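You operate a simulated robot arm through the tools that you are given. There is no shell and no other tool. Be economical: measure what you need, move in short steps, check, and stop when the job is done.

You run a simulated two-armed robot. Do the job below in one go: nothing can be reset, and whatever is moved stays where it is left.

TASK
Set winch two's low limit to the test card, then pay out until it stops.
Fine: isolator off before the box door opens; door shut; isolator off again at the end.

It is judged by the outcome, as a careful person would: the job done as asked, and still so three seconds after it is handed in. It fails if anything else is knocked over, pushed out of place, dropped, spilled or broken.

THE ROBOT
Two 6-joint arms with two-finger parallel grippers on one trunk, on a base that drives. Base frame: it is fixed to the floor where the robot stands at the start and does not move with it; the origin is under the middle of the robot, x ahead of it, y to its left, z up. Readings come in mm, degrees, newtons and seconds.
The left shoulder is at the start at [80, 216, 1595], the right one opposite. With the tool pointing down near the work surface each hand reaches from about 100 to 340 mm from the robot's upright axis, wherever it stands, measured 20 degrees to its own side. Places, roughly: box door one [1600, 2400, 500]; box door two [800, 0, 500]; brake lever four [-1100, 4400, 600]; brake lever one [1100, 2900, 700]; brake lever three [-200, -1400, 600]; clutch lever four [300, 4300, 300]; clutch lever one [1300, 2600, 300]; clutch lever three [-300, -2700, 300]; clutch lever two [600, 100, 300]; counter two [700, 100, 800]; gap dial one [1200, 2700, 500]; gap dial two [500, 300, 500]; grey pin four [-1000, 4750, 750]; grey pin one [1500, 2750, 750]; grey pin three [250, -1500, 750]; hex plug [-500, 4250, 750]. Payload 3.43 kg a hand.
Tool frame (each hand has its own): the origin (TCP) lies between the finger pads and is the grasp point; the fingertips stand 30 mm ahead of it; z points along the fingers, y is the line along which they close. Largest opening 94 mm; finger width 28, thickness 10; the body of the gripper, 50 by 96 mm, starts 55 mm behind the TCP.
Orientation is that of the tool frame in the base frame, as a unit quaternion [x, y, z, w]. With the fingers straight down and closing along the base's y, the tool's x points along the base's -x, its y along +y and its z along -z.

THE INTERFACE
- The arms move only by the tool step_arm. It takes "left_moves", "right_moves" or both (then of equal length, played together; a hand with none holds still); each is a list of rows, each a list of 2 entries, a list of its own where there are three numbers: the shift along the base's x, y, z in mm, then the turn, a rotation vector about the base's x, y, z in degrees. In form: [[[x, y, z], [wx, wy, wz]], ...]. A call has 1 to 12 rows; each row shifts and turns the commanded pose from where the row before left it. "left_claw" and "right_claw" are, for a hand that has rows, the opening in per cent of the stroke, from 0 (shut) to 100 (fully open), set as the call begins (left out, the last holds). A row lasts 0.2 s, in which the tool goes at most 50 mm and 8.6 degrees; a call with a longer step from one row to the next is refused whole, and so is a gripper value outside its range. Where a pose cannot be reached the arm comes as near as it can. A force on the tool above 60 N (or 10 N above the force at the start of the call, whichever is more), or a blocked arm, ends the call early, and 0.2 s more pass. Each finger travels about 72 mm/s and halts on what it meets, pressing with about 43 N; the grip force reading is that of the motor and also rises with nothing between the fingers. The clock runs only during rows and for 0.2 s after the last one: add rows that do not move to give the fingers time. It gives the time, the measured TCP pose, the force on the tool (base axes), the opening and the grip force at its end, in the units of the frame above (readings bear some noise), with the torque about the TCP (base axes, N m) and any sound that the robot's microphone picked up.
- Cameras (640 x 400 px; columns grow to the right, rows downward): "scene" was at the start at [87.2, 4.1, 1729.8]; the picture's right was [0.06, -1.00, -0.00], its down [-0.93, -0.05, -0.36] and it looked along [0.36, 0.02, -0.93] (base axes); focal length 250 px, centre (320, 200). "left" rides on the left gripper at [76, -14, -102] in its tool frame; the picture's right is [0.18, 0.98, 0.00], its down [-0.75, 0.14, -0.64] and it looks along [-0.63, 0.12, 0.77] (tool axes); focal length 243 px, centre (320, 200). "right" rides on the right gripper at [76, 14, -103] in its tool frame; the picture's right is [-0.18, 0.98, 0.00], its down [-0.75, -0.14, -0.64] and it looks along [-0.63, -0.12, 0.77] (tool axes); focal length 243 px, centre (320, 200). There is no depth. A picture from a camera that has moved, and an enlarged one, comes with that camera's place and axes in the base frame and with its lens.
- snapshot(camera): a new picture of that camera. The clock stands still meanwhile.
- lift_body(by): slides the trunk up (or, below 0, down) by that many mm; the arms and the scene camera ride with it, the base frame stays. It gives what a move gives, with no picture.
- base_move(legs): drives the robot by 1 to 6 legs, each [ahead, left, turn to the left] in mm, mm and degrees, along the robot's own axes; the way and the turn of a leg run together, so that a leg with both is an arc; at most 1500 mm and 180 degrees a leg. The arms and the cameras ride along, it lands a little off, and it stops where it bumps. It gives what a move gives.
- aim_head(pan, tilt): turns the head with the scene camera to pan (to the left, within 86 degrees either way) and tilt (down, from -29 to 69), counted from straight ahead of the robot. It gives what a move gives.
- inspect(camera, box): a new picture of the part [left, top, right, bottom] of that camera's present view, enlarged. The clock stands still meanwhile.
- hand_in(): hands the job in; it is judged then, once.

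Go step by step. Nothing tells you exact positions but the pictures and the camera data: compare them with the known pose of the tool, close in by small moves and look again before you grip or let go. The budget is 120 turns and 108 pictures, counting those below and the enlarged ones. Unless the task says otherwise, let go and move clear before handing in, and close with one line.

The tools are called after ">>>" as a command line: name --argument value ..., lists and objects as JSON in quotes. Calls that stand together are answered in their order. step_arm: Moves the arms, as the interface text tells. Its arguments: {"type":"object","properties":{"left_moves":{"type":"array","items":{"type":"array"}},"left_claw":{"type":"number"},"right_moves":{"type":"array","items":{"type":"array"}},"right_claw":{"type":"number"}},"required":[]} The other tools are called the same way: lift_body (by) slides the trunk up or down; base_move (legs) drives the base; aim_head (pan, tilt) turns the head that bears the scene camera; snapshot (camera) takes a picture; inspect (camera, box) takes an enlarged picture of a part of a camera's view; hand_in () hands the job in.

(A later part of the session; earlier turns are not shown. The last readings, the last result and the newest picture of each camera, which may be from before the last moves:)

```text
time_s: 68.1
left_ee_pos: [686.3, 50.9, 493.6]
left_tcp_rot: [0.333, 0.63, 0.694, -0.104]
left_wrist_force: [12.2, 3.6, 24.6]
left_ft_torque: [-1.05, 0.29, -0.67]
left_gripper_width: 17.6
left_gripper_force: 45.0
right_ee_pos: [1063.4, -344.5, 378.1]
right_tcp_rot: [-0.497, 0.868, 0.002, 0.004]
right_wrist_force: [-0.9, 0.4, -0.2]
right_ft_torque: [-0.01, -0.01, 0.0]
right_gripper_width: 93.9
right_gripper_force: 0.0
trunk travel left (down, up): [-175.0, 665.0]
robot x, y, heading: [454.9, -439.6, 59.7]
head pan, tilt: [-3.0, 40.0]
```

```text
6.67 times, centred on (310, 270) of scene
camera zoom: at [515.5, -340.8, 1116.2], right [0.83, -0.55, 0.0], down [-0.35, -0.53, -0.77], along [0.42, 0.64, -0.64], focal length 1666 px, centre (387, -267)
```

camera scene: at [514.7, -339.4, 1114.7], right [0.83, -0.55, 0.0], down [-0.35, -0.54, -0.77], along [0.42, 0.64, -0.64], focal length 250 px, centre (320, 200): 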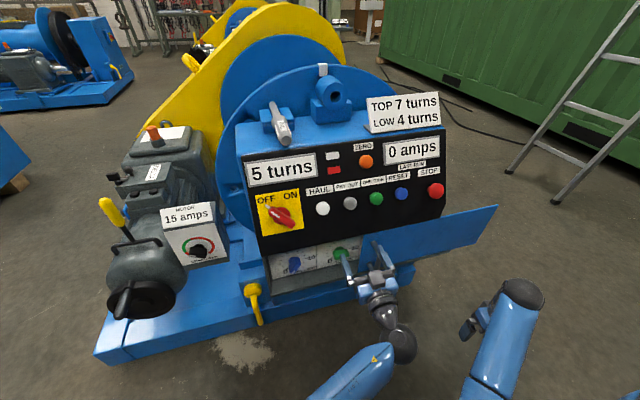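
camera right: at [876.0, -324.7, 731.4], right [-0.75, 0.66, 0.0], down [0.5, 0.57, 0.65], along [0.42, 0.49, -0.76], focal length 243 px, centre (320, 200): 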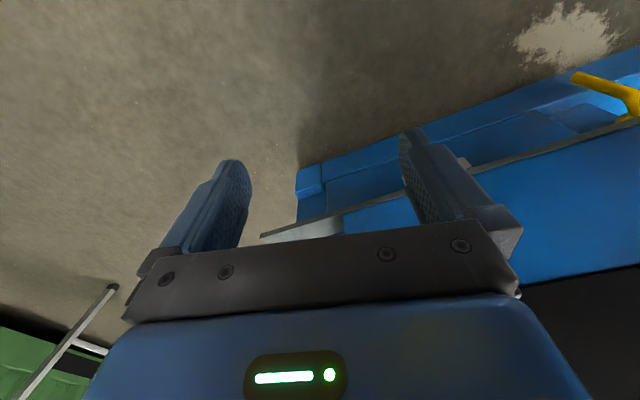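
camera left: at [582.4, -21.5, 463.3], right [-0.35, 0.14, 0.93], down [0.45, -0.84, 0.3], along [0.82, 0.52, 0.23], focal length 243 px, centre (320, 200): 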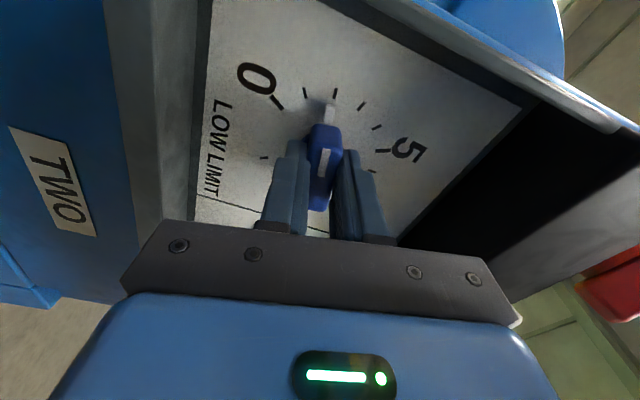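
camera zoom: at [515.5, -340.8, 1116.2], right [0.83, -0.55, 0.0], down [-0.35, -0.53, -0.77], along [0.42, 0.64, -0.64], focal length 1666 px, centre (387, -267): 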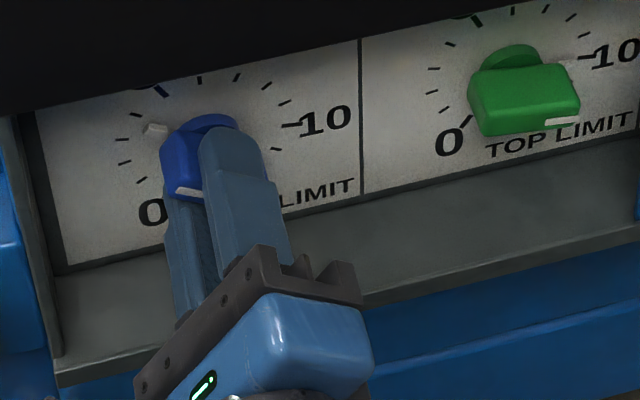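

Pointer is just short of 4. A few more degrees.

>>> step_arm --left_moves '[[[0, 0, 0], [1.5, 4.1, 0]], [[0, 0, 0], [0, 0, 0]], [[0, 0, 0], [0, 0, 0]]]'

>>> inspect --camera "left" --box '[200, 20, 440, 240]'

>>> inspect --camera "scene" --box '[270, 240, 350, 300]'

```text
time_s: 68.9
left_ee_pos: [686.9, 50.5, 493.2]
left_tcp_rot: [0.355, 0.616, 0.691, -0.13]
left_wrist_force: [23.3, 1.9, 22.7]
left_ft_torque: [-0.62, 0.11, 0.01]
left_gripper_width: 17.6
left_gripper_force: 45.2
right_ee_pos: [1063.7, -345.1, 378.1]
right_tcp_rot: [-0.496, 0.868, 0.003, 0.004]
right_wrist_force: [0.1, 1.2, 0.7]
right_ft_torque: [-0.01, -0.01, 0.0]
right_gripper_width: 93.7
right_gripper_force: 0.0
trunk travel left (down, up): [-175.0, 665.0]
robot x, y, heading: [451.7, -438.0, 59.5]
head pan, tilt: [-3.0, 40.0]
```

```text
1.82 times, centred on (320, 130) of left
camera zoom: at [588.8, -23.5, 532.7], right [0.48, -0.16, 0.86], down [0.41, -0.83, -0.38], along [0.78, 0.54, -0.33], focal length 441 px, centre (320, 327)
```

zoom: 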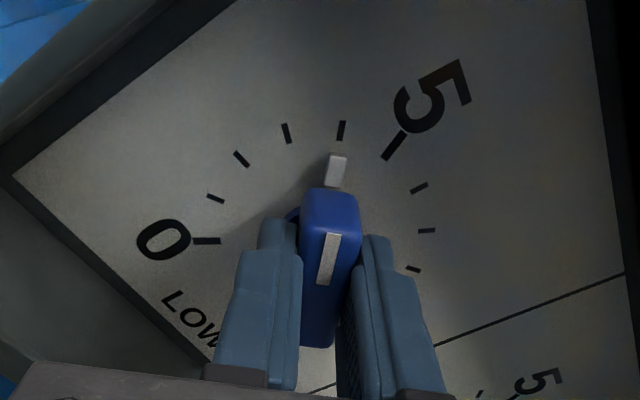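

```text
6.67 times, centred on (310, 270) of scene
camera zoom: at [516.2, -341.1, 1116.1], right [0.83, -0.55, 0.0], down [-0.36, -0.53, -0.77], along [0.42, 0.64, -0.64], focal length 1666 px, centre (387, -267)
```

zoom: 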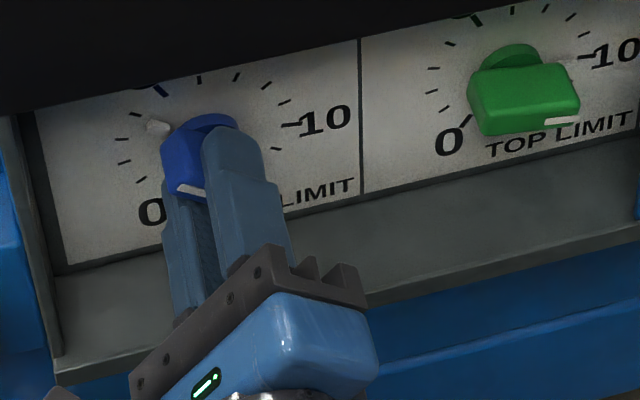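

Pointer lines up with the 4 tick (100° turned). Relieving the side force, then opening and backing straight out.

>>> step_arm --left_moves '[[[2, -0.7, 1.5], [0, 0, 0]], [[0, 0, 0], [0, 0, 0]]]'

>>> step_arm --left_moves '[[[0, 0, 0], [0, 0, 0]], [[0, 0, 0], [0, 0, 0]], [[-6, -16.5, 0], [0, 0, 0]], [[-6, -16.5, 0], [0, 0, 0]], [[-6, -16.5, 0], [0, 0, 0]], [[-6, -16.5, 0], [0, 0, 0]], [[-6, -16.5, 0], [0, 0, 0]], [[-6, -16.5, 0], [0, 0, 0]]]' --left_claw 50

>>> snapshot --camera "left"

>>> inspect --camera "scene" --box '[270, 240, 350, 300]'

```text
time_s: 69.5
left_ee_pos: [686.3, 51.0, 493.9]
left_tcp_rot: [0.356, 0.616, 0.69, -0.132]
left_wrist_force: [17.4, 3.3, 19.8]
left_ft_torque: [-0.79, 0.12, -0.37]
left_gripper_width: 17.9
left_gripper_force: 45.0
right_ee_pos: [1064.3, -344.2, 377.8]
right_tcp_rot: [-0.497, 0.868, 0.001, 0.002]
right_wrist_force: [-0.8, 0.0, -0.4]
right_ft_torque: [0.0, -0.05, 0.01]
right_gripper_width: 93.8
right_gripper_force: 0.0
trunk travel left (down, up): [-175.0, 665.0]
robot x, y, heading: [449.1, -434.6, 59.9]
head pan, tilt: [-3.0, 40.0]
```

```text
time_s: 71.3
left_ee_pos: [650.5, -47.3, 493.6]
left_tcp_rot: [0.356, 0.617, 0.689, -0.131]
left_wrist_force: [0.1, 0.1, -0.7]
left_ft_torque: [0.0, -0.02, 0.0]
left_gripper_width: 47.1
left_gripper_force: 0.2
right_ee_pos: [1064.8, -344.6, 377.8]
right_tcp_rot: [-0.497, 0.868, 0.002, 0.003]
right_wrist_force: [-0.2, -0.2, -0.3]
right_ft_torque: [0.01, 0.0, -0.02]
right_gripper_width: 94.0
right_gripper_force: 0.1
trunk travel left (down, up): [-175.0, 665.0]
robot x, y, heading: [452.9, -436.1, 59.3]
head pan, tilt: [-3.0, 40.0]
```

```text
41 pictures are left
camera left: at [552.6, -121.4, 532.1], right [0.48, -0.15, 0.86], down [0.41, -0.83, -0.37], along [0.77, 0.54, -0.33], focal length 243 px, centre (320, 200)
```

left: 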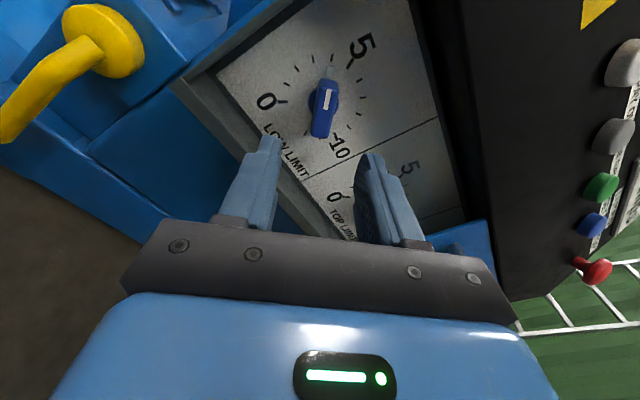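

```text
6.67 times, centred on (310, 270) of scene
camera zoom: at [515.2, -339.1, 1115.9], right [0.83, -0.55, 0.0], down [-0.35, -0.54, -0.77], along [0.42, 0.64, -0.64], focal length 1666 px, centre (387, -267)
```

zoom: 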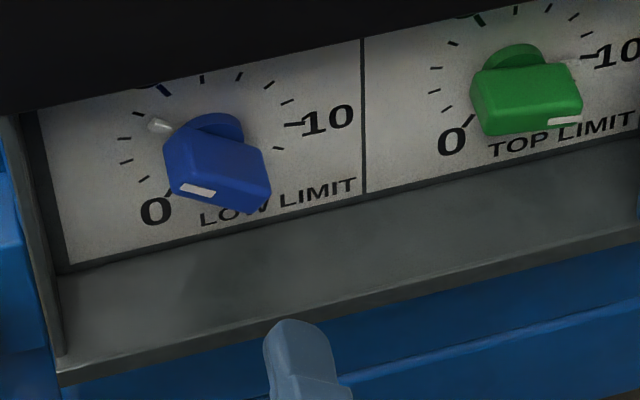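

>>> inspect --camera "left" --box '[240, 20, 400, 160]'

```text
2.86 times, centred on (320, 90) of left
camera zoom: at [552.6, -121.4, 532.1], right [0.48, -0.15, 0.86], down [0.41, -0.83, -0.37], along [0.77, 0.54, -0.33], focal length 693 px, centre (320, 514)
```

zoom: 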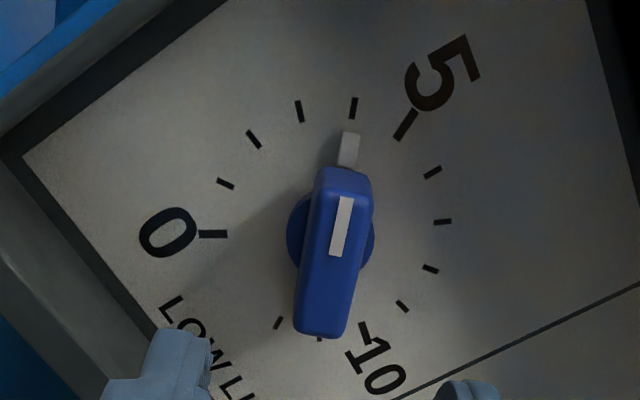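

Pointer is exactly on 4. Now I'll take the left hand out of the way (up and left, rolling back), then use the right hand to close the door, since the handle is now on its side.

>>> step_arm --left_moves '[[[-8, -14, 0], [-2.87, -7.9, 0]], [[-8, -14, 0], [-2.87, -7.9, 0]], [[-10, -12, 20], [-2.87, -7.9, 0]], [[-10, 0, 22], [-2.87, -7.9, 0]], [[-10, 0, 22], [-2.87, -7.9, 0]], [[-10, 0, 22], [-2.87, -7.9, 0]], [[-10, 0, 22], [-2.87, -7.9, 0]], [[-10, 0, 22], [-2.87, -7.9, 0]], [[-5, 0, 22], [-2.87, -7.9, 0]], [[-5, 0, 22], [-2.87, -7.9, 0]], [[0, 0, 22], [-2.87, -7.9, 0]], [[0, 0, 10], [-2.87, -7.9, 0]]]'

>>> snapshot --camera "scene"

```text
time_s: 73.9
left_ee_pos: [585.7, -88.0, 672.3]
left_tcp_rot: [-0.236, 0.673, 0.536, 0.451]
left_wrist_force: [-0.5, -0.7, 0.4]
left_ft_torque: [0.01, -0.05, 0.02]
left_gripper_width: 46.9
left_gripper_force: 0.0
left hand out of reach, approached as far as the arm can: row 10, 11, 12
right_ee_pos: [1063.1, -344.0, 379.1]
right_tcp_rot: [-0.497, 0.868, 0.001, 0.003]
right_wrist_force: [-0.1, -0.4, -0.4]
right_ft_torque: [0.04, 0.01, 0.02]
right_gripper_width: 94.1
right_gripper_force: 0.0
trunk travel left (down, up): [-175.0, 665.0]
robot x, y, heading: [449.6, -440.3, 59.7]
head pan, tilt: [-3.0, 40.0]
```

```text
38 pictures are left
camera scene: at [515.2, -339.1, 1117.1], right [0.83, -0.55, 0.0], down [-0.35, -0.54, -0.77], along [0.42, 0.64, -0.64], focal length 250 px, centre (320, 200)
```

scene: 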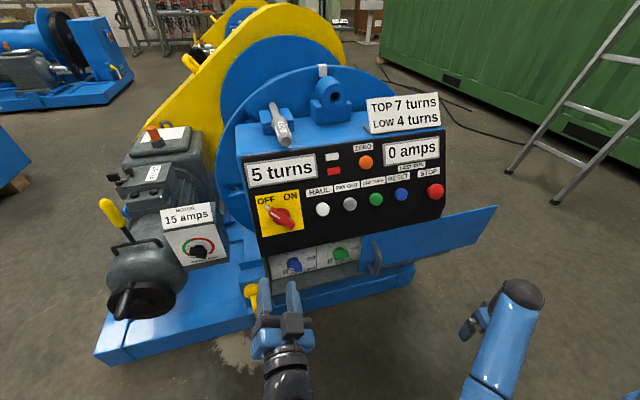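

Handle now around (894, −62, 517). I'll shift the left hand further left and turn the right hand horizontal, bringing it in front of the handle.

>>> step_arm --left_moves '[[[-16, 6, 0], [0, 0, 0]], [[-16, 6, 0], [0, 0, 0]], [[-16, 6, 0], [0, 0, 0]], [[-16, 6, 0], [0, 0, 0]], [[-16, 6, 0], [0, 0, 0]], [[-16, 6, 0], [0, 0, 0]], [[0, 0, 0], [0, 0, 0]], [[0, 0, 0], [0, 0, 0]], [[0, 0, 0], [0, 0, 0]], [[0, 0, 0], [0, 0, 0]], [[0, 0, 0], [0, 0, 0]], [[0, 0, 0], [0, 0, 0]]]' --right_moves '[[[-17, 10, 11.5], [0, 0, 5.2]], [[-17, 10, 11.5], [7.7, -2.8, 0.5]], [[-17, 12, 11.5], [7.7, -2.8, 0.5]], [[-17, 14, 11.5], [7.7, -2.8, 0.5]], [[-17, 14, 11.5], [7.7, -2.8, 0.5]], [[-17, 14, 11.5], [7.7, -2.8, 0.5]], [[-17, 14, 11.5], [7.7, -2.8, 0.5]], [[-17, 14, 11.5], [7.7, -2.8, 0.5]], [[-18, 14, 11.5], [7.7, -2.8, 0.5]], [[-18, 14, 11.5], [7.7, -2.8, 0.5]], [[-18, 14, 11.5], [7.7, -2.8, 0.5]], [[-18, 14, 11.5], [7.7, -2.8, 0.5]]]'

>>> snapshot --camera "scene"

>>> snapshot --camera "right"

```text
time_s: 76.0
left_ee_pos: [542.8, -53.1, 625.8]
left_tcp_rot: [-0.238, 0.67, 0.535, 0.457]
left_wrist_force: [-0.1, -0.3, 0.4]
left_ft_torque: [-0.03, -0.05, -0.01]
left_gripper_width: 46.8
left_gripper_force: 0.0
left hand out of reach, approached as far as the arm can: row 1, 2, 3, 4, 5, 6
right_ee_pos: [958.5, -204.5, 540.3]
right_tcp_rot: [-0.487, 0.639, 0.319, 0.503]
right_wrist_force: [0.6, 0.7, 0.3]
right_ft_torque: [-0.01, 0.02, -0.01]
right_gripper_width: 93.8
right_gripper_force: 0.1
trunk travel left (down, up): [-175.0, 665.0]
robot x, y, heading: [452.1, -441.6, 59.3]
head pan, tilt: [-3.0, 40.0]
stopped in row 10 (right hand): the arm was blocked; the commanded pose is now the measured one
```

```text
37 pictures are left
camera scene: at [515.2, -339.0, 1115.8], right [0.83, -0.55, 0.0], down [-0.35, -0.54, -0.77], along [0.42, 0.64, -0.64], focal length 250 px, centre (320, 200)
```

scene: 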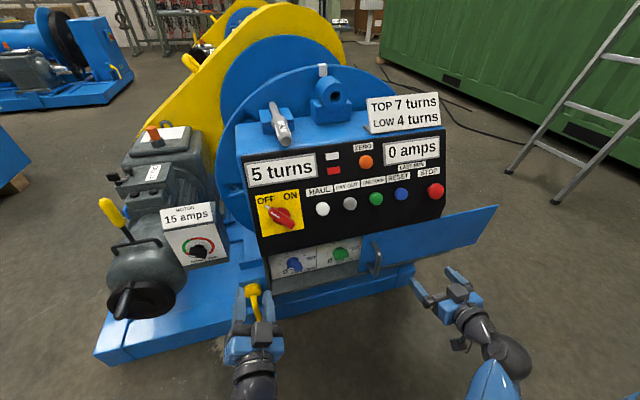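

```text
36 pictures are left
camera right: at [910.6, -315.1, 497.2], right [-0.92, 0.37, 0.09], down [-0.07, -0.39, 0.92], along [0.38, 0.84, 0.39], focal length 243 px, centre (320, 200)
```

right: 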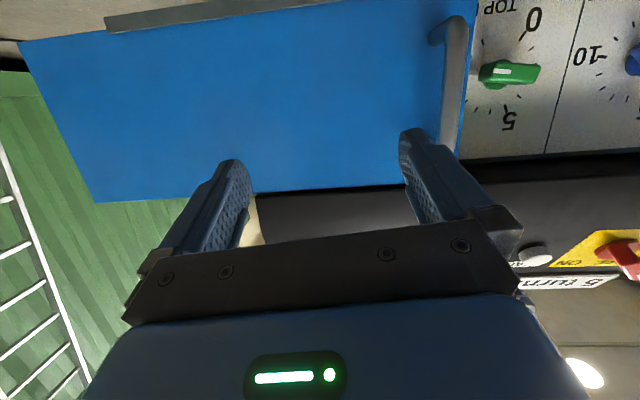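

The right hand is almost level; that's good enough to grasp the handle. Moving left in line with it, then in.

>>> step_arm --right_moves '[[[-25.6, 9.3, -4], [0, 0, 0]], [[-25.6, 9.3, -4], [0, 0, 0]], [[-25.6, 9.3, -4], [0, 0, 0]], [[-25.6, 9.3, -3], [0, 0, 0]], [[6.9, 19, 0], [0, 0, 0]], [[6.9, 19, 0], [0, 0, 0]], [[0, 0, 0], [0, 0, 0]]]'

>>> snapshot --camera "right"

>>> inspect --camera "scene" --box '[300, 210, 500, 335]'

```text
time_s: 77.6
left_ee_pos: [541.8, -53.4, 626.1]
left_tcp_rot: [-0.239, 0.67, 0.534, 0.457]
left_wrist_force: [-0.9, -0.2, -0.6]
left_ft_torque: [-0.03, -0.02, 0.01]
left_gripper_width: 47.0
left_gripper_force: 0.1
right_ee_pos: [871.6, -128.7, 524.9]
right_tcp_rot: [-0.487, 0.64, 0.318, 0.502]
right_wrist_force: [0.3, 0.2, -0.3]
right_ft_torque: [0.03, -0.02, 0.0]
right_gripper_width: 93.9
right_gripper_force: 0.1
trunk travel left (down, up): [-175.0, 665.0]
robot x, y, heading: [453.2, -436.5, 59.8]
head pan, tilt: [-3.0, 40.0]
```

```text
35 pictures are left
camera right: at [823.5, -239.3, 482.2], right [-0.92, 0.37, 0.1], down [-0.06, -0.39, 0.92], along [0.38, 0.84, 0.39], focal length 243 px, centre (320, 200)
```

right: 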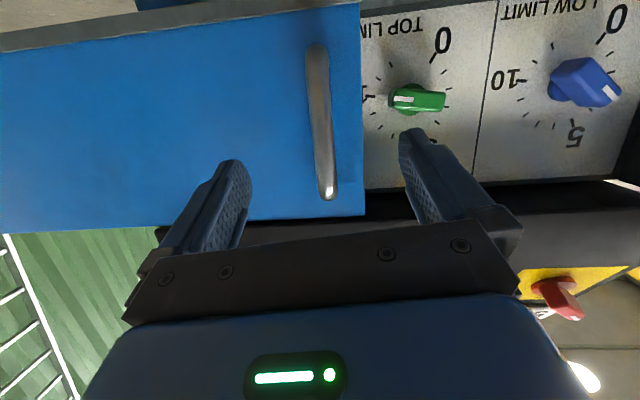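

```text
3.20 times, centred on (400, 272) of scene
camera zoom: at [515.2, -339.1, 1116.0], right [0.83, -0.55, 0.0], down [-0.35, -0.54, -0.77], along [0.42, 0.64, -0.64], focal length 800 px, centre (64, -32)
```

zoom: 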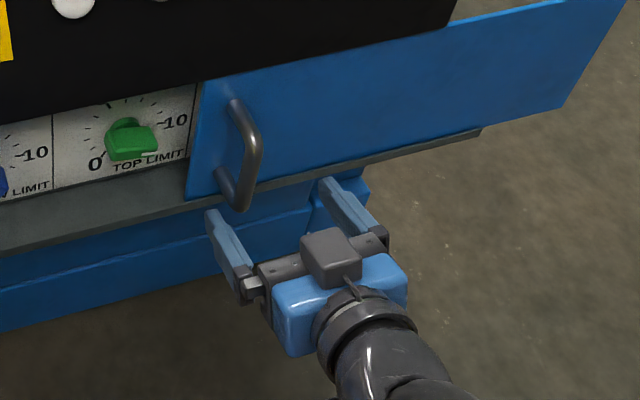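

Handle centred between the fingers. Narrowing the opening a bit, advancing and gripping.

>>> step_arm --right_moves '[[[0, 0, 0], [0, 0, 0]], [[6.9, 19, 0], [0, 0, 0]], [[6.9, 19, 0], [0, 0, 0]], [[6.9, 19, 0], [0, 0, 0]], [[0, 0, 0], [0, 0, 0]]]' --right_claw 65

>>> step_arm --right_moves '[[[0, 0, 0], [0, 0, 0]], [[0, 0, 0], [0, 0, 0]], [[0, 0, 0], [0, 0, 0]], [[0, 0, 0], [0, 0, 0]]]' --right_claw 0

>>> inspect --camera "scene" --box '[300, 210, 500, 335]'

```text
time_s: 78.8
left_ee_pos: [542.4, -53.7, 625.5]
left_tcp_rot: [-0.237, 0.67, 0.534, 0.458]
left_wrist_force: [-0.1, -0.6, -0.6]
left_ft_torque: [0.01, -0.01, -0.01]
left_gripper_width: 46.8
left_gripper_force: 0.0
right_ee_pos: [890.7, -72.4, 524.3]
right_tcp_rot: [-0.486, 0.641, 0.318, 0.502]
right_wrist_force: [0.5, 0.1, 0.2]
right_ft_torque: [-0.03, -0.01, -0.01]
right_gripper_width: 61.1
right_gripper_force: 0.1
trunk travel left (down, up): [-175.0, 665.0]
robot x, y, heading: [451.1, -438.1, 59.4]
head pan, tilt: [-3.0, 40.0]
```

```text
time_s: 79.8
left_ee_pos: [541.6, -54.1, 626.9]
left_tcp_rot: [-0.238, 0.67, 0.535, 0.456]
left_wrist_force: [0.2, 0.7, -0.7]
left_ft_torque: [0.05, -0.01, 0.01]
left_gripper_width: 47.0
left_gripper_force: 0.1
right_ee_pos: [891.8, -73.3, 525.2]
right_tcp_rot: [-0.486, 0.641, 0.318, 0.502]
right_wrist_force: [0.7, 0.8, 1.2]
right_ft_torque: [0.25, 1.11, -0.1]
right_gripper_width: 20.5
right_gripper_force: 45.1
trunk travel left (down, up): [-175.0, 665.0]
robot x, y, heading: [451.9, -434.5, 59.6]
head pan, tilt: [-3.0, 40.0]
```

```text
3.20 times, centred on (400, 272) of scene
camera zoom: at [515.4, -339.1, 1115.9], right [0.83, -0.55, 0.0], down [-0.35, -0.54, -0.77], along [0.42, 0.64, -0.64], focal length 800 px, centre (64, -32)
```

zoom: 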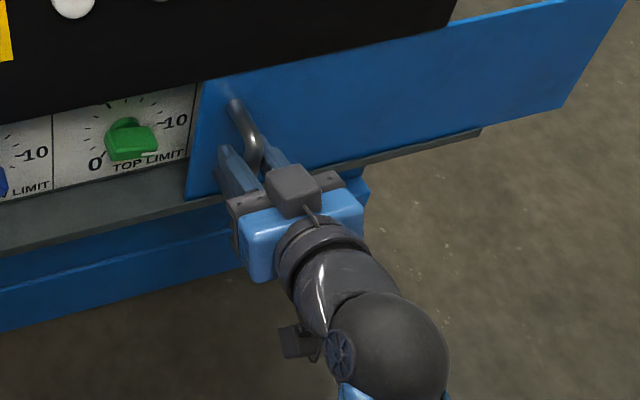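

Gripped. I'll shift the left hand further left/down for clearance and slide the door closed.

>>> step_arm --left_moves '[[[-18, 6, -16], [0, 0, 0]], [[-18, 6, -16], [0, 0, 0]], [[-18, 6, -16], [0, 0, 0]], [[-18, 6, -16], [0, 0, 0]], [[0, 0, 0], [0, 0, 0]], [[0, 0, 0], [0, 0, 0]], [[0, 0, 0], [0, 0, 0]]]' --right_moves '[[[-19, 6.2, 0], [0, 0, 0]], [[-19, 6.2, 0], [0, 0, 0]], [[-19, 6.2, 0], [0, 0, 0]], [[-19, 6.2, 0], [0, 0, 0]], [[-19, 6.2, 0], [0, 0, 0]], [[-19, 6.2, 0], [0, 0, 0]], [[0, 0, 0], [0, 0, 0]]]'

>>> snapshot --camera "scene"

```text
time_s: 81.4
left_ee_pos: [468.5, -29.8, 562.1]
left_tcp_rot: [-0.237, 0.67, 0.534, 0.458]
left_wrist_force: [0.3, 0.4, -0.1]
left_ft_torque: [-0.01, 0.0, 0.0]
left_gripper_width: 47.0
left_gripper_force: 0.0
right_ee_pos: [775.3, -36.6, 523.6]
right_tcp_rot: [-0.487, 0.64, 0.318, 0.502]
right_wrist_force: [-3.7, -15.5, 3.2]
right_ft_torque: [-0.07, 0.97, -0.11]
right_gripper_width: 20.2
right_gripper_force: 45.0
trunk travel left (down, up): [-175.0, 665.0]
robot x, y, heading: [455.3, -440.1, 59.8]
head pan, tilt: [-3.0, 40.0]
```

```text
32 pictures are left
camera scene: at [514.7, -340.8, 1116.1], right [0.83, -0.55, 0.0], down [-0.35, -0.54, -0.77], along [0.42, 0.64, -0.64], focal length 250 px, centre (320, 200)
```

scene: 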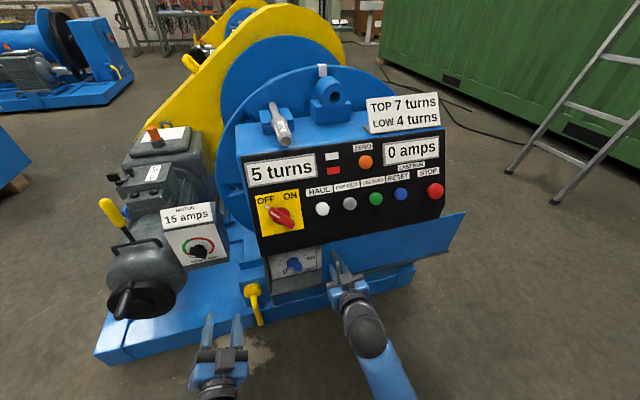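

Door is sliding nicely. Continuing to closed.

>>> step_arm --right_moves '[[[-19, 4.8, 0], [0, 0, 0]], [[-19, 5.8, 0], [0, 0, 0]], [[-19, 6.2, 0], [0, 0, 0]], [[-19, 6.2, 0], [0, 0, 0]], [[-19, 6.2, 0], [0, 0, 0]], [[-19, 6.2, 0], [0, 0, 0]], [[-19, 6.2, 0], [0, 0, 0]], [[-10, 3.3, 0], [0, 0, 0]], [[-10, 3.3, 0], [0, 0, 0]]]'

>>> inspect --camera "scene" --box '[230, 210, 430, 335]'

```text
time_s: 83.4
left_ee_pos: [469.3, -30.2, 562.0]
left_tcp_rot: [-0.237, 0.67, 0.535, 0.457]
left_wrist_force: [0.3, 0.1, -0.1]
left_ft_torque: [-0.02, -0.01, -0.01]
left_gripper_width: 47.0
left_gripper_force: 0.2
right_ee_pos: [624.1, 11.6, 524.8]
right_tcp_rot: [-0.487, 0.641, 0.317, 0.502]
right_wrist_force: [-7.2, -34.4, -7.6]
right_ft_torque: [-0.72, 0.97, -0.07]
right_gripper_width: 20.2
right_gripper_force: 45.0
trunk travel left (down, up): [-175.0, 665.0]
robot x, y, heading: [452.1, -438.7, 59.3]
head pan, tilt: [-3.0, 40.0]
```

```text
3.20 times, centred on (330, 272) of scene
camera zoom: at [515.1, -341.6, 1116.1], right [0.83, -0.55, 0.0], down [-0.35, -0.53, -0.77], along [0.42, 0.64, -0.64], focal length 800 px, centre (288, -32)
```

zoom: 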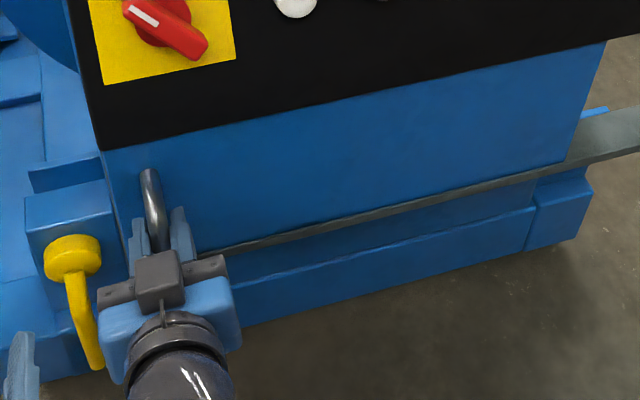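

Nearly shut; nudging gently until it meets the stop.

>>> step_arm --right_moves '[[[-5, -1, 0], [0, 0, 0]], [[-5, 1.5, 0], [0, 0, 0]], [[-4, 1.3, 0], [0, 0, 0]], [[0, 0, 0], [0, 0, 0]]]'

>>> inspect --camera "scene" --box '[230, 230, 330, 300]'

```text
time_s: 84.2
left_ee_pos: [472.4, -30.5, 561.8]
left_tcp_rot: [-0.236, 0.67, 0.533, 0.459]
left_wrist_force: [0.2, 0.8, 0.6]
left_ft_torque: [0.03, 0.01, -0.01]
left_gripper_width: 47.0
left_gripper_force: 0.0
right_ee_pos: [624.4, 11.2, 523.4]
right_tcp_rot: [-0.477, 0.647, 0.308, 0.508]
right_wrist_force: [8.9, -7.6, 1.2]
right_ft_torque: [0.04, 1.34, -0.11]
right_gripper_width: 20.5
right_gripper_force: 44.6
trunk travel left (down, up): [-175.0, 665.0]
robot x, y, heading: [455.5, -439.4, 59.3]
head pan, tilt: [-3.0, 40.0]
stopped in row 3 (right hand): the force on the tool passed its limit at 65 N (the readings are from after the stop); the commanded pose is now the measured one
```

```text
5.71 times, centred on (280, 265) of scene
camera zoom: at [516.9, -340.0, 1116.1], right [0.83, -0.56, 0.0], down [-0.36, -0.53, -0.77], along [0.43, 0.64, -0.64], focal length 1428 px, centre (549, -171)
```

zoom: 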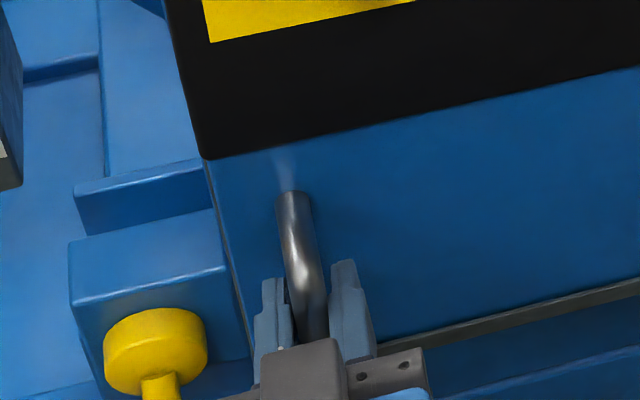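

Door is shut against its stop. Releasing, backing the right hand out and to the right, then raising the trunk.

>>> step_arm --right_moves '[[[0, 0, 0], [0, 0, 0]], [[0, 0, 0], [0, 0, 0]], [[-6, -17, 0], [0, 0, 0]], [[-6, -17, 0], [0, 0, 0]], [[-6, -17, 0], [0, 0, 0]], [[-4, -17, 0], [0, 0, 0]], [[-4, -17, 0], [0, 0, 0]], [[20, -12, 0], [0, 0, 0]], [[20, -12, 0], [0, 0, 0]], [[25, -9, 0], [0, 0, 0]], [[25, -9, 0], [0, 0, 0]], [[25, -9, 0], [0, 0, 0]]]' --right_claw 60

>>> snapshot --camera "scene"

```text
time_s: 86.8
left_ee_pos: [472.7, -28.6, 561.8]
left_tcp_rot: [-0.236, 0.67, 0.533, 0.459]
left_wrist_force: [-0.4, -0.3, 0.0]
left_ft_torque: [-0.01, -0.01, 0.0]
left_gripper_width: 47.2
left_gripper_force: 0.0
right_ee_pos: [711.0, -124.4, 523.8]
right_tcp_rot: [-0.48, 0.645, 0.309, 0.508]
right_wrist_force: [0.3, -0.8, 0.5]
right_ft_torque: [0.0, -0.01, 0.02]
right_gripper_width: 56.2
right_gripper_force: 0.0
trunk travel left (down, up): [-175.0, 665.0]
robot x, y, heading: [453.6, -434.9, 59.5]
head pan, tilt: [-3.0, 40.0]
```

```text
29 pictures are left
camera scene: at [517.2, -339.6, 1116.0], right [0.83, -0.56, 0.0], down [-0.36, -0.53, -0.77], along [0.43, 0.64, -0.64], focal length 250 px, centre (320, 200)
```

scene: 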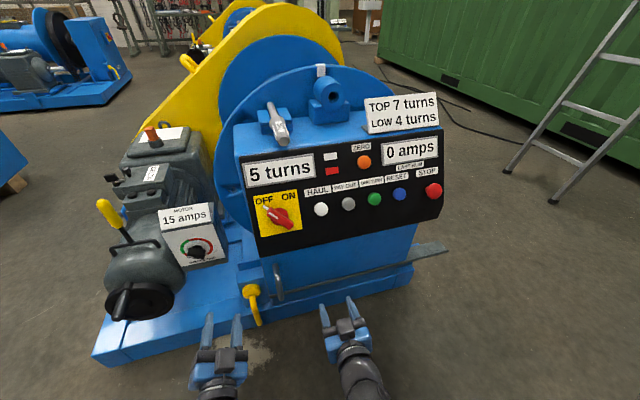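

Door is closed and both hands clear. Raising the trunk, then lining the left hand up with the isolator again.

>>> lift_body --by 250

>>> step_arm --left_moves '[[[8, -5, 0], [-2.86, -7.85, 0]], [[8, -5, 0], [-2.86, -7.85, 0]], [[8, -5, 0], [-2.86, -7.85, 0]], [[8, -5, 0], [-2.86, -7.85, 0]], [[8, -5, 0], [-2.86, -7.85, 0]], [[8, -5, 0], [-2.86, -7.85, 0]], [[8, -5, 0], [-2.86, -7.85, 0]], [[8, -5, 0], [-2.86, -7.85, 0]], [[8, -5, 0], [-2.86, -7.85, 0]]]' --left_claw 100

>>> step_arm --left_moves '[[[15, 0, 0], [-6.77, 2.46, 0]], [[15, 0, 0], [-6.77, 2.46, 0]], [[15, 0, 0], [-6.77, 2.46, 0]], [[15, 0, 0], [-6.77, 2.46, 0]], [[20, 0, 0], [-6.77, 2.46, 0]], [[0, 0, 0], [0, 0, 0]]]'

>>> snapshot --camera "scene"

```text
time_s: 89.3
left_ee_pos: [473.2, -30.6, 810.8]
left_tcp_rot: [-0.235, 0.671, 0.533, 0.458]
left_wrist_force: [-0.9, -0.2, 0.6]
left_ft_torque: [0.01, 0.0, 0.01]
left_gripper_width: 46.9
left_gripper_force: 0.1
right_ee_pos: [710.4, -126.6, 773.7]
right_tcp_rot: [-0.48, 0.645, 0.31, 0.507]
right_wrist_force: [-0.8, 0.0, 0.5]
right_ft_torque: [0.02, 0.01, 0.0]
right_gripper_width: 56.3
right_gripper_force: 0.1
trunk travel left (down, up): [-425.0, 415.0]
robot x, y, heading: [454.6, -437.8, 59.3]
head pan, tilt: [-3.0, 40.0]
```

```text
time_s: 91.3
left_ee_pos: [545.2, -74.6, 810.7]
left_tcp_rot: [-0.589, 0.379, 0.146, 0.699]
left_wrist_force: [-0.2, 0.6, 0.7]
left_ft_torque: [-0.03, 0.01, 0.02]
left_gripper_width: 94.1
left_gripper_force: 0.1
right_ee_pos: [710.3, -124.2, 773.7]
right_tcp_rot: [-0.481, 0.645, 0.309, 0.506]
right_wrist_force: [-0.8, 0.0, 0.3]
right_ft_torque: [0.0, -0.03, 0.01]
right_gripper_width: 56.5
right_gripper_force: 0.2
trunk travel left (down, up): [-425.0, 415.0]
robot x, y, heading: [456.2, -437.7, 59.1]
head pan, tilt: [-3.0, 40.0]
```

```text
time_s: 92.4
left_ee_pos: [600.8, -74.6, 804.6]
left_tcp_rot: [0.718, -0.471, -0.117, -0.5]
left_wrist_force: [-11.3, -3.8, -9.9]
left_ft_torque: [1.63, 0.28, -1.71]
left_gripper_width: 94.0
left_gripper_force: 0.1
right_ee_pos: [714.3, -124.3, 777.6]
right_tcp_rot: [-0.473, 0.647, 0.311, 0.512]
right_wrist_force: [10.4, 4.5, 10.5]
right_ft_torque: [-1.22, 1.19, 0.73]
right_gripper_width: 56.6
right_gripper_force: 0.1
trunk travel left (down, up): [-425.0, 415.0]
robot x, y, heading: [452.7, -435.0, 59.1]
head pan, tilt: [-3.0, 40.0]
stopped in row 5 (left hand): the force on the tool passed its limit at 83 N (the readings are from after the stop); the commanded pose is now the measured one
```

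```text
28 pictures are left
camera scene: at [517.8, -339.3, 1365.9], right [0.83, -0.56, 0.0], down [-0.36, -0.53, -0.77], along [0.43, 0.64, -0.64], focal length 250 px, centre (320, 200)
```

scene: 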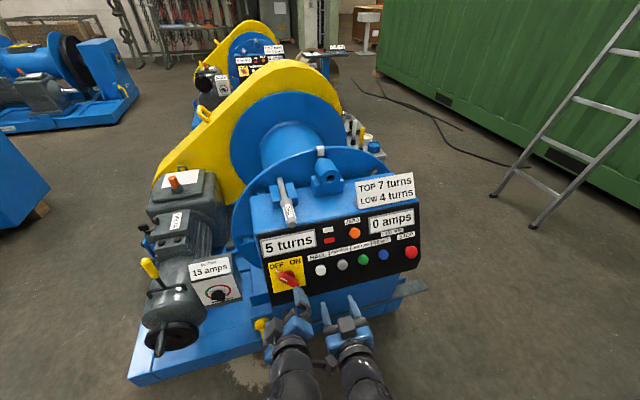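

The two hands touched each other (no harm). Moving the right hand away to the right.

>>> step_arm --right_moves '[[[23, -9, 0], [0, 0, 0]], [[23, -9, 0], [0, 0, 0]], [[23, -9, 0], [0, 0, 0]], [[23, -9, 0], [0, 0, 0]], [[23, -9, 0], [0, 0, 0]], [[23, -9, 0], [0, 0, 0]]]' --right_claw 0

>>> step_arm --left_moves '[[[8, 5, -4], [-5, 1.8, 0]], [[8, 5, -4], [0, 0, 0]], [[8, 4, -4], [0, 0, 0]], [[8, 3, -4], [0, 0, 0]], [[0, 0, 0], [0, 0, 0]]]'

>>> snapshot --camera "left"

```text
time_s: 93.8
left_ee_pos: [600.0, -73.9, 806.4]
left_tcp_rot: [0.719, -0.468, -0.116, -0.5]
left_wrist_force: [-0.4, -0.4, -1.0]
left_ft_torque: [-0.03, -0.02, 0.02]
left_gripper_width: 93.8
left_gripper_force: 0.1
right_ee_pos: [852.4, -177.8, 779.0]
right_tcp_rot: [-0.475, 0.647, 0.309, 0.51]
right_wrist_force: [-0.1, -0.1, 0.5]
right_ft_torque: [0.0, -0.01, 0.0]
right_gripper_width: 0.1
right_gripper_force: 32.7
trunk travel left (down, up): [-425.0, 415.0]
robot x, y, heading: [453.4, -438.7, 59.2]
head pan, tilt: [-3.0, 40.0]
```

```text
time_s: 95.0
left_ee_pos: [632.1, -56.5, 791.3]
left_tcp_rot: [0.737, -0.481, -0.105, -0.462]
left_wrist_force: [0.4, -0.1, 0.6]
left_ft_torque: [0.02, 0.02, 0.0]
left_gripper_width: 93.9
left_gripper_force: 0.0
right_ee_pos: [851.3, -179.5, 777.7]
right_tcp_rot: [-0.474, 0.647, 0.309, 0.511]
right_wrist_force: [-0.1, -0.1, 1.1]
right_ft_torque: [0.0, -0.02, -0.02]
right_gripper_width: 0.0
right_gripper_force: 32.9
trunk travel left (down, up): [-425.0, 415.0]
robot x, y, heading: [459.4, -434.1, 59.4]
head pan, tilt: [-3.0, 40.0]
```

```text
27 pictures are left
camera left: at [653.4, -182.5, 808.7], right [-0.7, -0.22, -0.68], down [-0.69, -0.06, 0.72], along [-0.2, 0.97, -0.11], focal length 243 px, centre (320, 200)
```

left: 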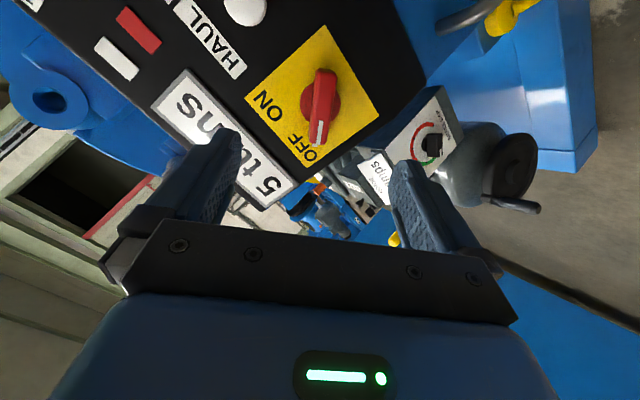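

Knob centred between the fingers. Advancing to the earlier grasp pose and closing.

>>> step_arm --left_moves '[[[4.5, 15, -9], [-2.5, 0.9, 0]], [[4.8, 15, -9.8], [0, 0, 0]], [[4.8, 15, -9.8], [0, 0, 0]], [[4.8, 15, -9.8], [0, 0, 0]], [[4.8, 15, -9.8], [0, 0, 0]], [[4.8, 14, -9.8], [0, 0, 0]], [[0, 0, 0], [0, 0, 0]]]'

>>> snapshot --camera "left"

```text
time_s: 96.6
left_ee_pos: [660.0, 34.2, 732.2]
left_tcp_rot: [0.747, -0.486, -0.102, -0.442]
left_wrist_force: [-0.7, -0.2, -0.4]
left_ft_torque: [-0.01, 0.02, 0.01]
left_gripper_width: 93.8
left_gripper_force: 0.0
right_ee_pos: [851.2, -178.0, 777.4]
right_tcp_rot: [-0.476, 0.647, 0.31, 0.51]
right_wrist_force: [0.0, 0.2, -0.2]
right_ft_torque: [-0.04, 0.02, 0.0]
right_gripper_width: 0.0
right_gripper_force: 32.2
trunk travel left (down, up): [-425.0, 415.0]
robot x, y, heading: [455.6, -435.4, 59.3]
head pan, tilt: [-3.0, 40.0]
```

```text
26 pictures are left
camera left: at [681.8, -91.1, 755.4], right [-0.71, -0.25, -0.66], down [-0.68, -0.03, 0.74], along [-0.2, 0.97, -0.15], focal length 243 px, centre (320, 200)
```

left: 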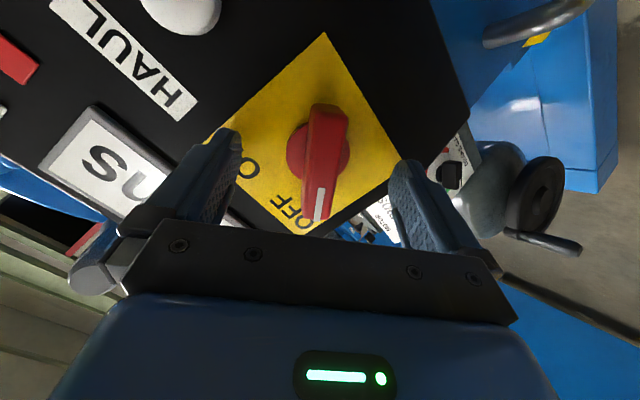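

Closing and turning clockwise to ON.

>>> step_arm --left_moves '[[[0, 0, 0], [0, 0, 0]], [[0, 0, 0], [0, 0, 0]], [[0, 0, 0], [0, 0, 0]], [[0, 0, 0], [0, 0, 0]]]' --left_claw 0

>>> step_arm --left_moves '[[[0, 0, 0], [2.27, 6.23, -4.84]], [[0, 0, 0], [2.27, 6.23, -4.84]], [[0, 0, 0], [2.27, 6.23, -4.84]], [[0, 0, 0], [2.27, 6.23, -4.84]], [[0, 0, 0], [2.27, 6.23, -4.84]], [[0, 0, 0], [2.27, 6.23, -4.84]], [[0, 0, 0], [2.27, 6.23, -4.84]], [[0, 0, 0], [2.27, 6.23, -4.84]], [[0, 0, 0], [2.27, 6.23, -4.84]], [[0, 0, 0], [2.27, 6.23, -4.84]], [[0, 0, 0], [1.2, 3.2, -2.5]]]'

>>> inspect --camera "scene" --box '[220, 170, 440, 320]'

```text
time_s: 97.6
left_ee_pos: [659.1, 34.4, 732.7]
left_tcp_rot: [0.746, -0.487, -0.102, -0.442]
left_wrist_force: [-2.7, -0.8, -2.9]
left_ft_torque: [0.67, -0.5, -0.42]
left_gripper_width: 19.8
left_gripper_force: 45.5
right_ee_pos: [850.5, -179.1, 778.1]
right_tcp_rot: [-0.475, 0.646, 0.31, 0.51]
right_wrist_force: [-0.8, 0.0, 0.0]
right_ft_torque: [0.0, -0.03, -0.01]
right_gripper_width: 0.2
right_gripper_force: 33.2
trunk travel left (down, up): [-425.0, 415.0]
robot x, y, heading: [453.2, -435.7, 59.2]
head pan, tilt: [-3.0, 40.0]
```

```text
time_s: 100.0
left_ee_pos: [660.9, 31.8, 731.3]
left_tcp_rot: [-0.211, 0.867, 0.376, 0.251]
left_wrist_force: [6.4, 0.7, 0.6]
left_ft_torque: [0.05, 0.7, 1.26]
left_gripper_width: 20.9
left_gripper_force: 44.7
right_ee_pos: [851.6, -178.8, 777.0]
right_tcp_rot: [-0.474, 0.647, 0.31, 0.51]
right_wrist_force: [-0.1, -0.4, -0.5]
right_ft_torque: [-0.03, -0.02, -0.02]
right_gripper_width: 0.2
right_gripper_force: 32.9
trunk travel left (down, up): [-425.0, 415.0]
robot x, y, heading: [451.1, -436.5, 59.3]
head pan, tilt: [-3.0, 40.0]
```

```text
2.67 times, centred on (330, 245) of scene
camera zoom: at [518.4, -339.5, 1365.8], right [0.83, -0.56, 0.0], down [-0.36, -0.53, -0.77], along [0.42, 0.64, -0.64], focal length 666 px, centre (293, 80)
```

zoom: 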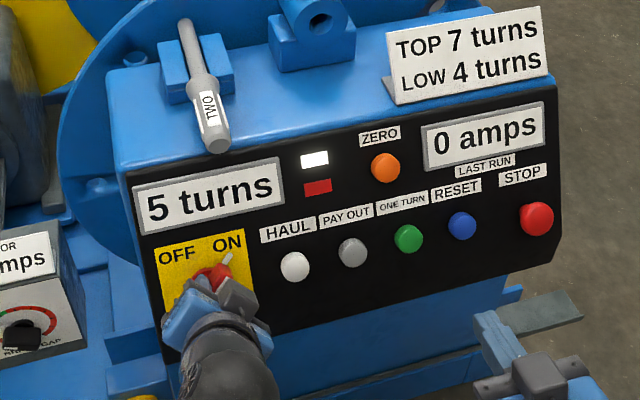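

Isolator is ON (white lamp lit). Keeping the left hand on it, I'll bring the right closed fingertips square in front of PAY OUT at (834, 11, 712).

>>> step_arm --right_moves '[[[-6, 22, -4], [-6, 2.2, 0]], [[-6, 23, -4], [-6, 2.2, 0.8]], [[-6, 23, -4], [-6, 2.2, 0.8]], [[-6, 23, -4], [0, 0, 0.8]], [[-6, 23, -4], [0, 0, 0]], [[-6, 23, -4], [0, 0, 0]], [[0, 0, 0], [0, 0, 0]]]'

>>> snapshot --camera "right"

>>> inspect --camera "scene" --box '[260, 200, 420, 310]'

```text
time_s: 101.6
left_ee_pos: [662.2, 32.2, 732.8]
left_tcp_rot: [-0.212, 0.866, 0.376, 0.252]
left_wrist_force: [6.8, -3.5, -4.7]
left_ft_torque: [0.79, -0.07, 0.3]
left_gripper_width: 20.8
left_gripper_force: 45.3
right_ee_pos: [817.6, -44.7, 754.3]
right_tcp_rot: [-0.544, 0.705, 0.24, 0.386]
right_wrist_force: [-0.3, -0.2, 0.5]
right_ft_torque: [0.02, -0.02, 0.0]
right_gripper_width: 0.4
right_gripper_force: 32.8
trunk travel left (down, up): [-425.0, 415.0]
robot x, y, heading: [455.5, -438.4, 59.4]
head pan, tilt: [-3.0, 40.0]
```

```text
24 pictures are left
camera right: at [768.5, -161.7, 752.1], right [-0.92, 0.39, 0.07], down [0.04, -0.09, 1.0], along [0.4, 0.91, 0.07], focal length 243 px, centre (320, 200)
```

right: 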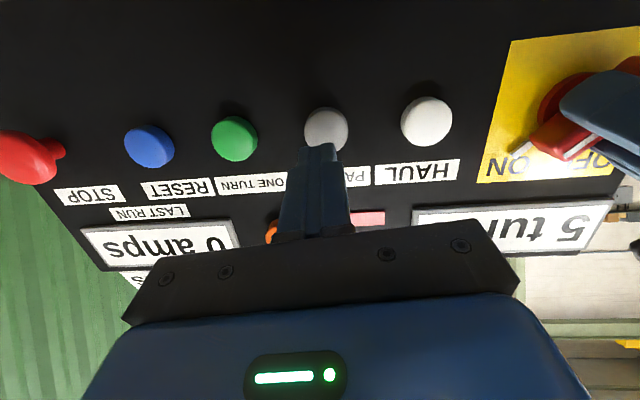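

```text
3.64 times, centred on (340, 255) of scene
camera zoom: at [518.4, -339.6, 1365.9], right [0.83, -0.56, 0.0], down [-0.36, -0.53, -0.77], along [0.42, 0.64, -0.64], focal length 909 px, centre (247, 0)
```

zoom: 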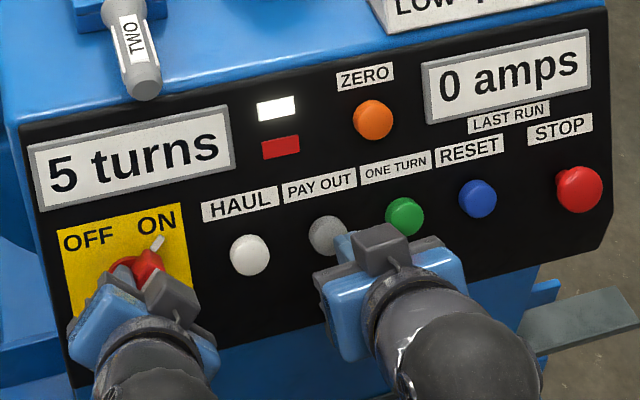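

Tips are 42 mm off and in line. Advancing to press PAY OUT, and holding.

>>> step_arm --right_moves '[[[1.5, 9, -6], [0, 0, 0]], [[2, 10, -7], [0, 0, 0]], [[3, 8, -6], [0, 0, 0]], [[1.5, 3.8, -3], [0, 0, 0]], [[1, 3, -2.4], [0, 0, 0]], [[0, 0, 0], [0, 0, 0]], [[0, 0, 0], [0, 0, 0]]]'

>>> inspect --camera "scene" --box '[200, 100, 440, 310]'

```text
time_s: 103.2
left_ee_pos: [660.0, 29.3, 734.1]
left_tcp_rot: [-0.212, 0.866, 0.376, 0.252]
left_wrist_force: [14.9, 12.5, -21.4]
left_ft_torque: [0.33, 0.17, 0.56]
left_gripper_width: 20.1
left_gripper_force: 44.6
right_ee_pos: [827.0, -12.0, 733.5]
right_tcp_rot: [-0.543, 0.704, 0.242, 0.389]
right_wrist_force: [-16.5, -49.8, 25.7]
right_ft_torque: [0.32, 0.05, 0.05]
right_gripper_width: 0.1
right_gripper_force: 33.3
trunk travel left (down, up): [-425.0, 415.0]
robot x, y, heading: [454.3, -435.9, 59.2]
head pan, tilt: [-3.0, 40.0]
```

```text
1.90 times, centred on (320, 205) of scene
camera zoom: at [515.7, -345.5, 1366.4], right [0.83, -0.56, 0.0], down [-0.36, -0.53, -0.77], along [0.43, 0.64, -0.64], focal length 476 px, centre (320, 190)
```

zoom: 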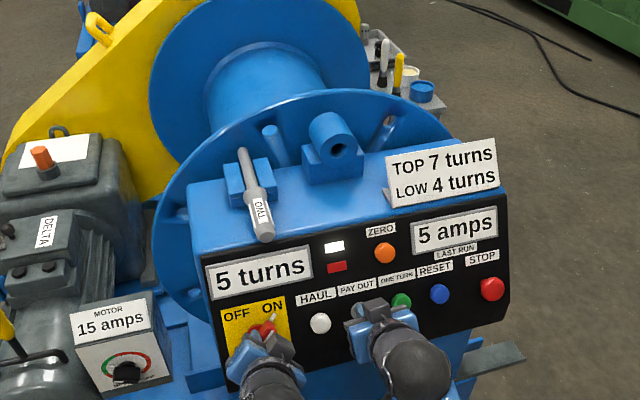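

It's running (5 amps, drum turning). Holding the button on and watching the counter.

>>> step_arm --right_moves '[[[-0.2, -0.7, 0.5], [0, 0, 0]], [[0, 0, 0], [0, 0, 0]], [[0, 0, 0], [0, 0, 0]], [[0, 0, 0], [0, 0, 0]], [[0, 0, 0], [0, 0, 0]], [[0, 0, 0], [0, 0, 0]], [[0, 0, 0], [0, 0, 0]], [[0, 0, 0], [0, 0, 0]]]'

>>> inspect --camera "scene" --box '[200, 100, 440, 310]'

```text
time_s: 105.0
left_ee_pos: [659.6, 28.9, 733.6]
left_tcp_rot: [-0.211, 0.866, 0.377, 0.252]
left_wrist_force: [3.4, -1.7, -25.5]
left_ft_torque: [0.07, 0.21, 0.49]
left_gripper_width: 20.2
left_gripper_force: 45.0
right_ee_pos: [825.4, -12.7, 734.1]
right_tcp_rot: [-0.542, 0.703, 0.243, 0.39]
right_wrist_force: [-6.1, -47.8, 23.1]
right_ft_torque: [0.22, -0.15, -0.19]
right_gripper_width: 0.0
right_gripper_force: 33.2
trunk travel left (down, up): [-425.0, 415.0]
robot x, y, heading: [451.1, -437.8, 59.3]
head pan, tilt: [-3.0, 40.0]
```

```text
1.90 times, centred on (320, 205) of scene
camera zoom: at [516.2, -346.3, 1366.5], right [0.83, -0.56, 0.0], down [-0.36, -0.53, -0.77], along [0.43, 0.64, -0.64], focal length 476 px, centre (320, 190)
```

zoom: 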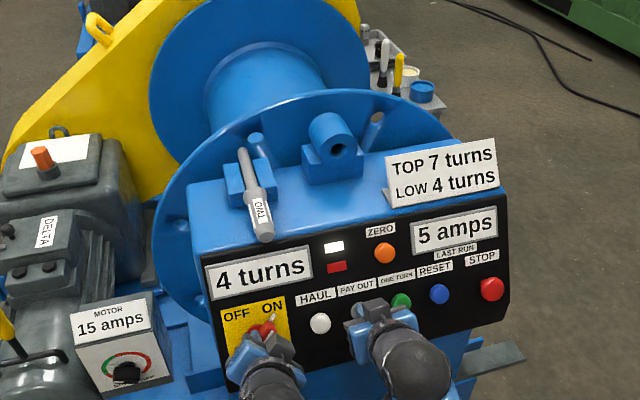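

The counter shows 4. Holding a little longer to confirm it has stopped itself.

>>> step_arm --right_moves '[[[0, 0, 0], [0, 0, 0]], [[0, 0, 0], [0, 0, 0]], [[0, 0, 0], [0, 0, 0]], [[0, 0, 0], [0, 0, 0]], [[0, 0, 0], [0, 0, 0]], [[0, 0, 0], [0, 0, 0]], [[0, 0, 0], [0, 0, 0]], [[0, 0, 0], [0, 0, 0]], [[0, 0, 0], [0, 0, 0]], [[0, 0, 0], [0, 0, 0]]]'

>>> inspect --camera "scene" --box '[200, 100, 440, 310]'

```text
time_s: 107.2
left_ee_pos: [660.2, 28.3, 734.0]
left_tcp_rot: [-0.211, 0.866, 0.378, 0.252]
left_wrist_force: [1.9, -7.1, -25.8]
left_ft_torque: [0.0, 0.24, 0.46]
left_gripper_width: 20.4
left_gripper_force: 44.8
right_ee_pos: [824.8, -12.1, 733.6]
right_tcp_rot: [-0.543, 0.704, 0.242, 0.389]
right_wrist_force: [-5.4, -46.7, 22.3]
right_ft_torque: [0.23, -0.16, -0.28]
right_gripper_width: 0.1
right_gripper_force: 32.8
trunk travel left (down, up): [-425.0, 415.0]
robot x, y, heading: [459.7, -436.7, 59.2]
head pan, tilt: [-3.0, 40.0]
```

```text
1.90 times, centred on (320, 205) of scene
camera zoom: at [516.3, -346.6, 1366.5], right [0.83, -0.56, 0.0], down [-0.36, -0.53, -0.77], along [0.43, 0.64, -0.64], focal length 476 px, centre (320, 190)
```

zoom: 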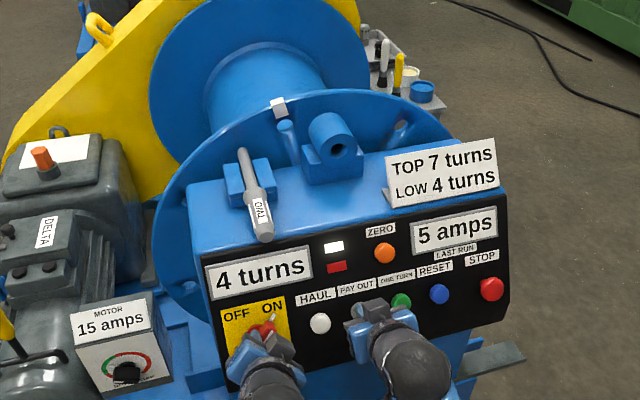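

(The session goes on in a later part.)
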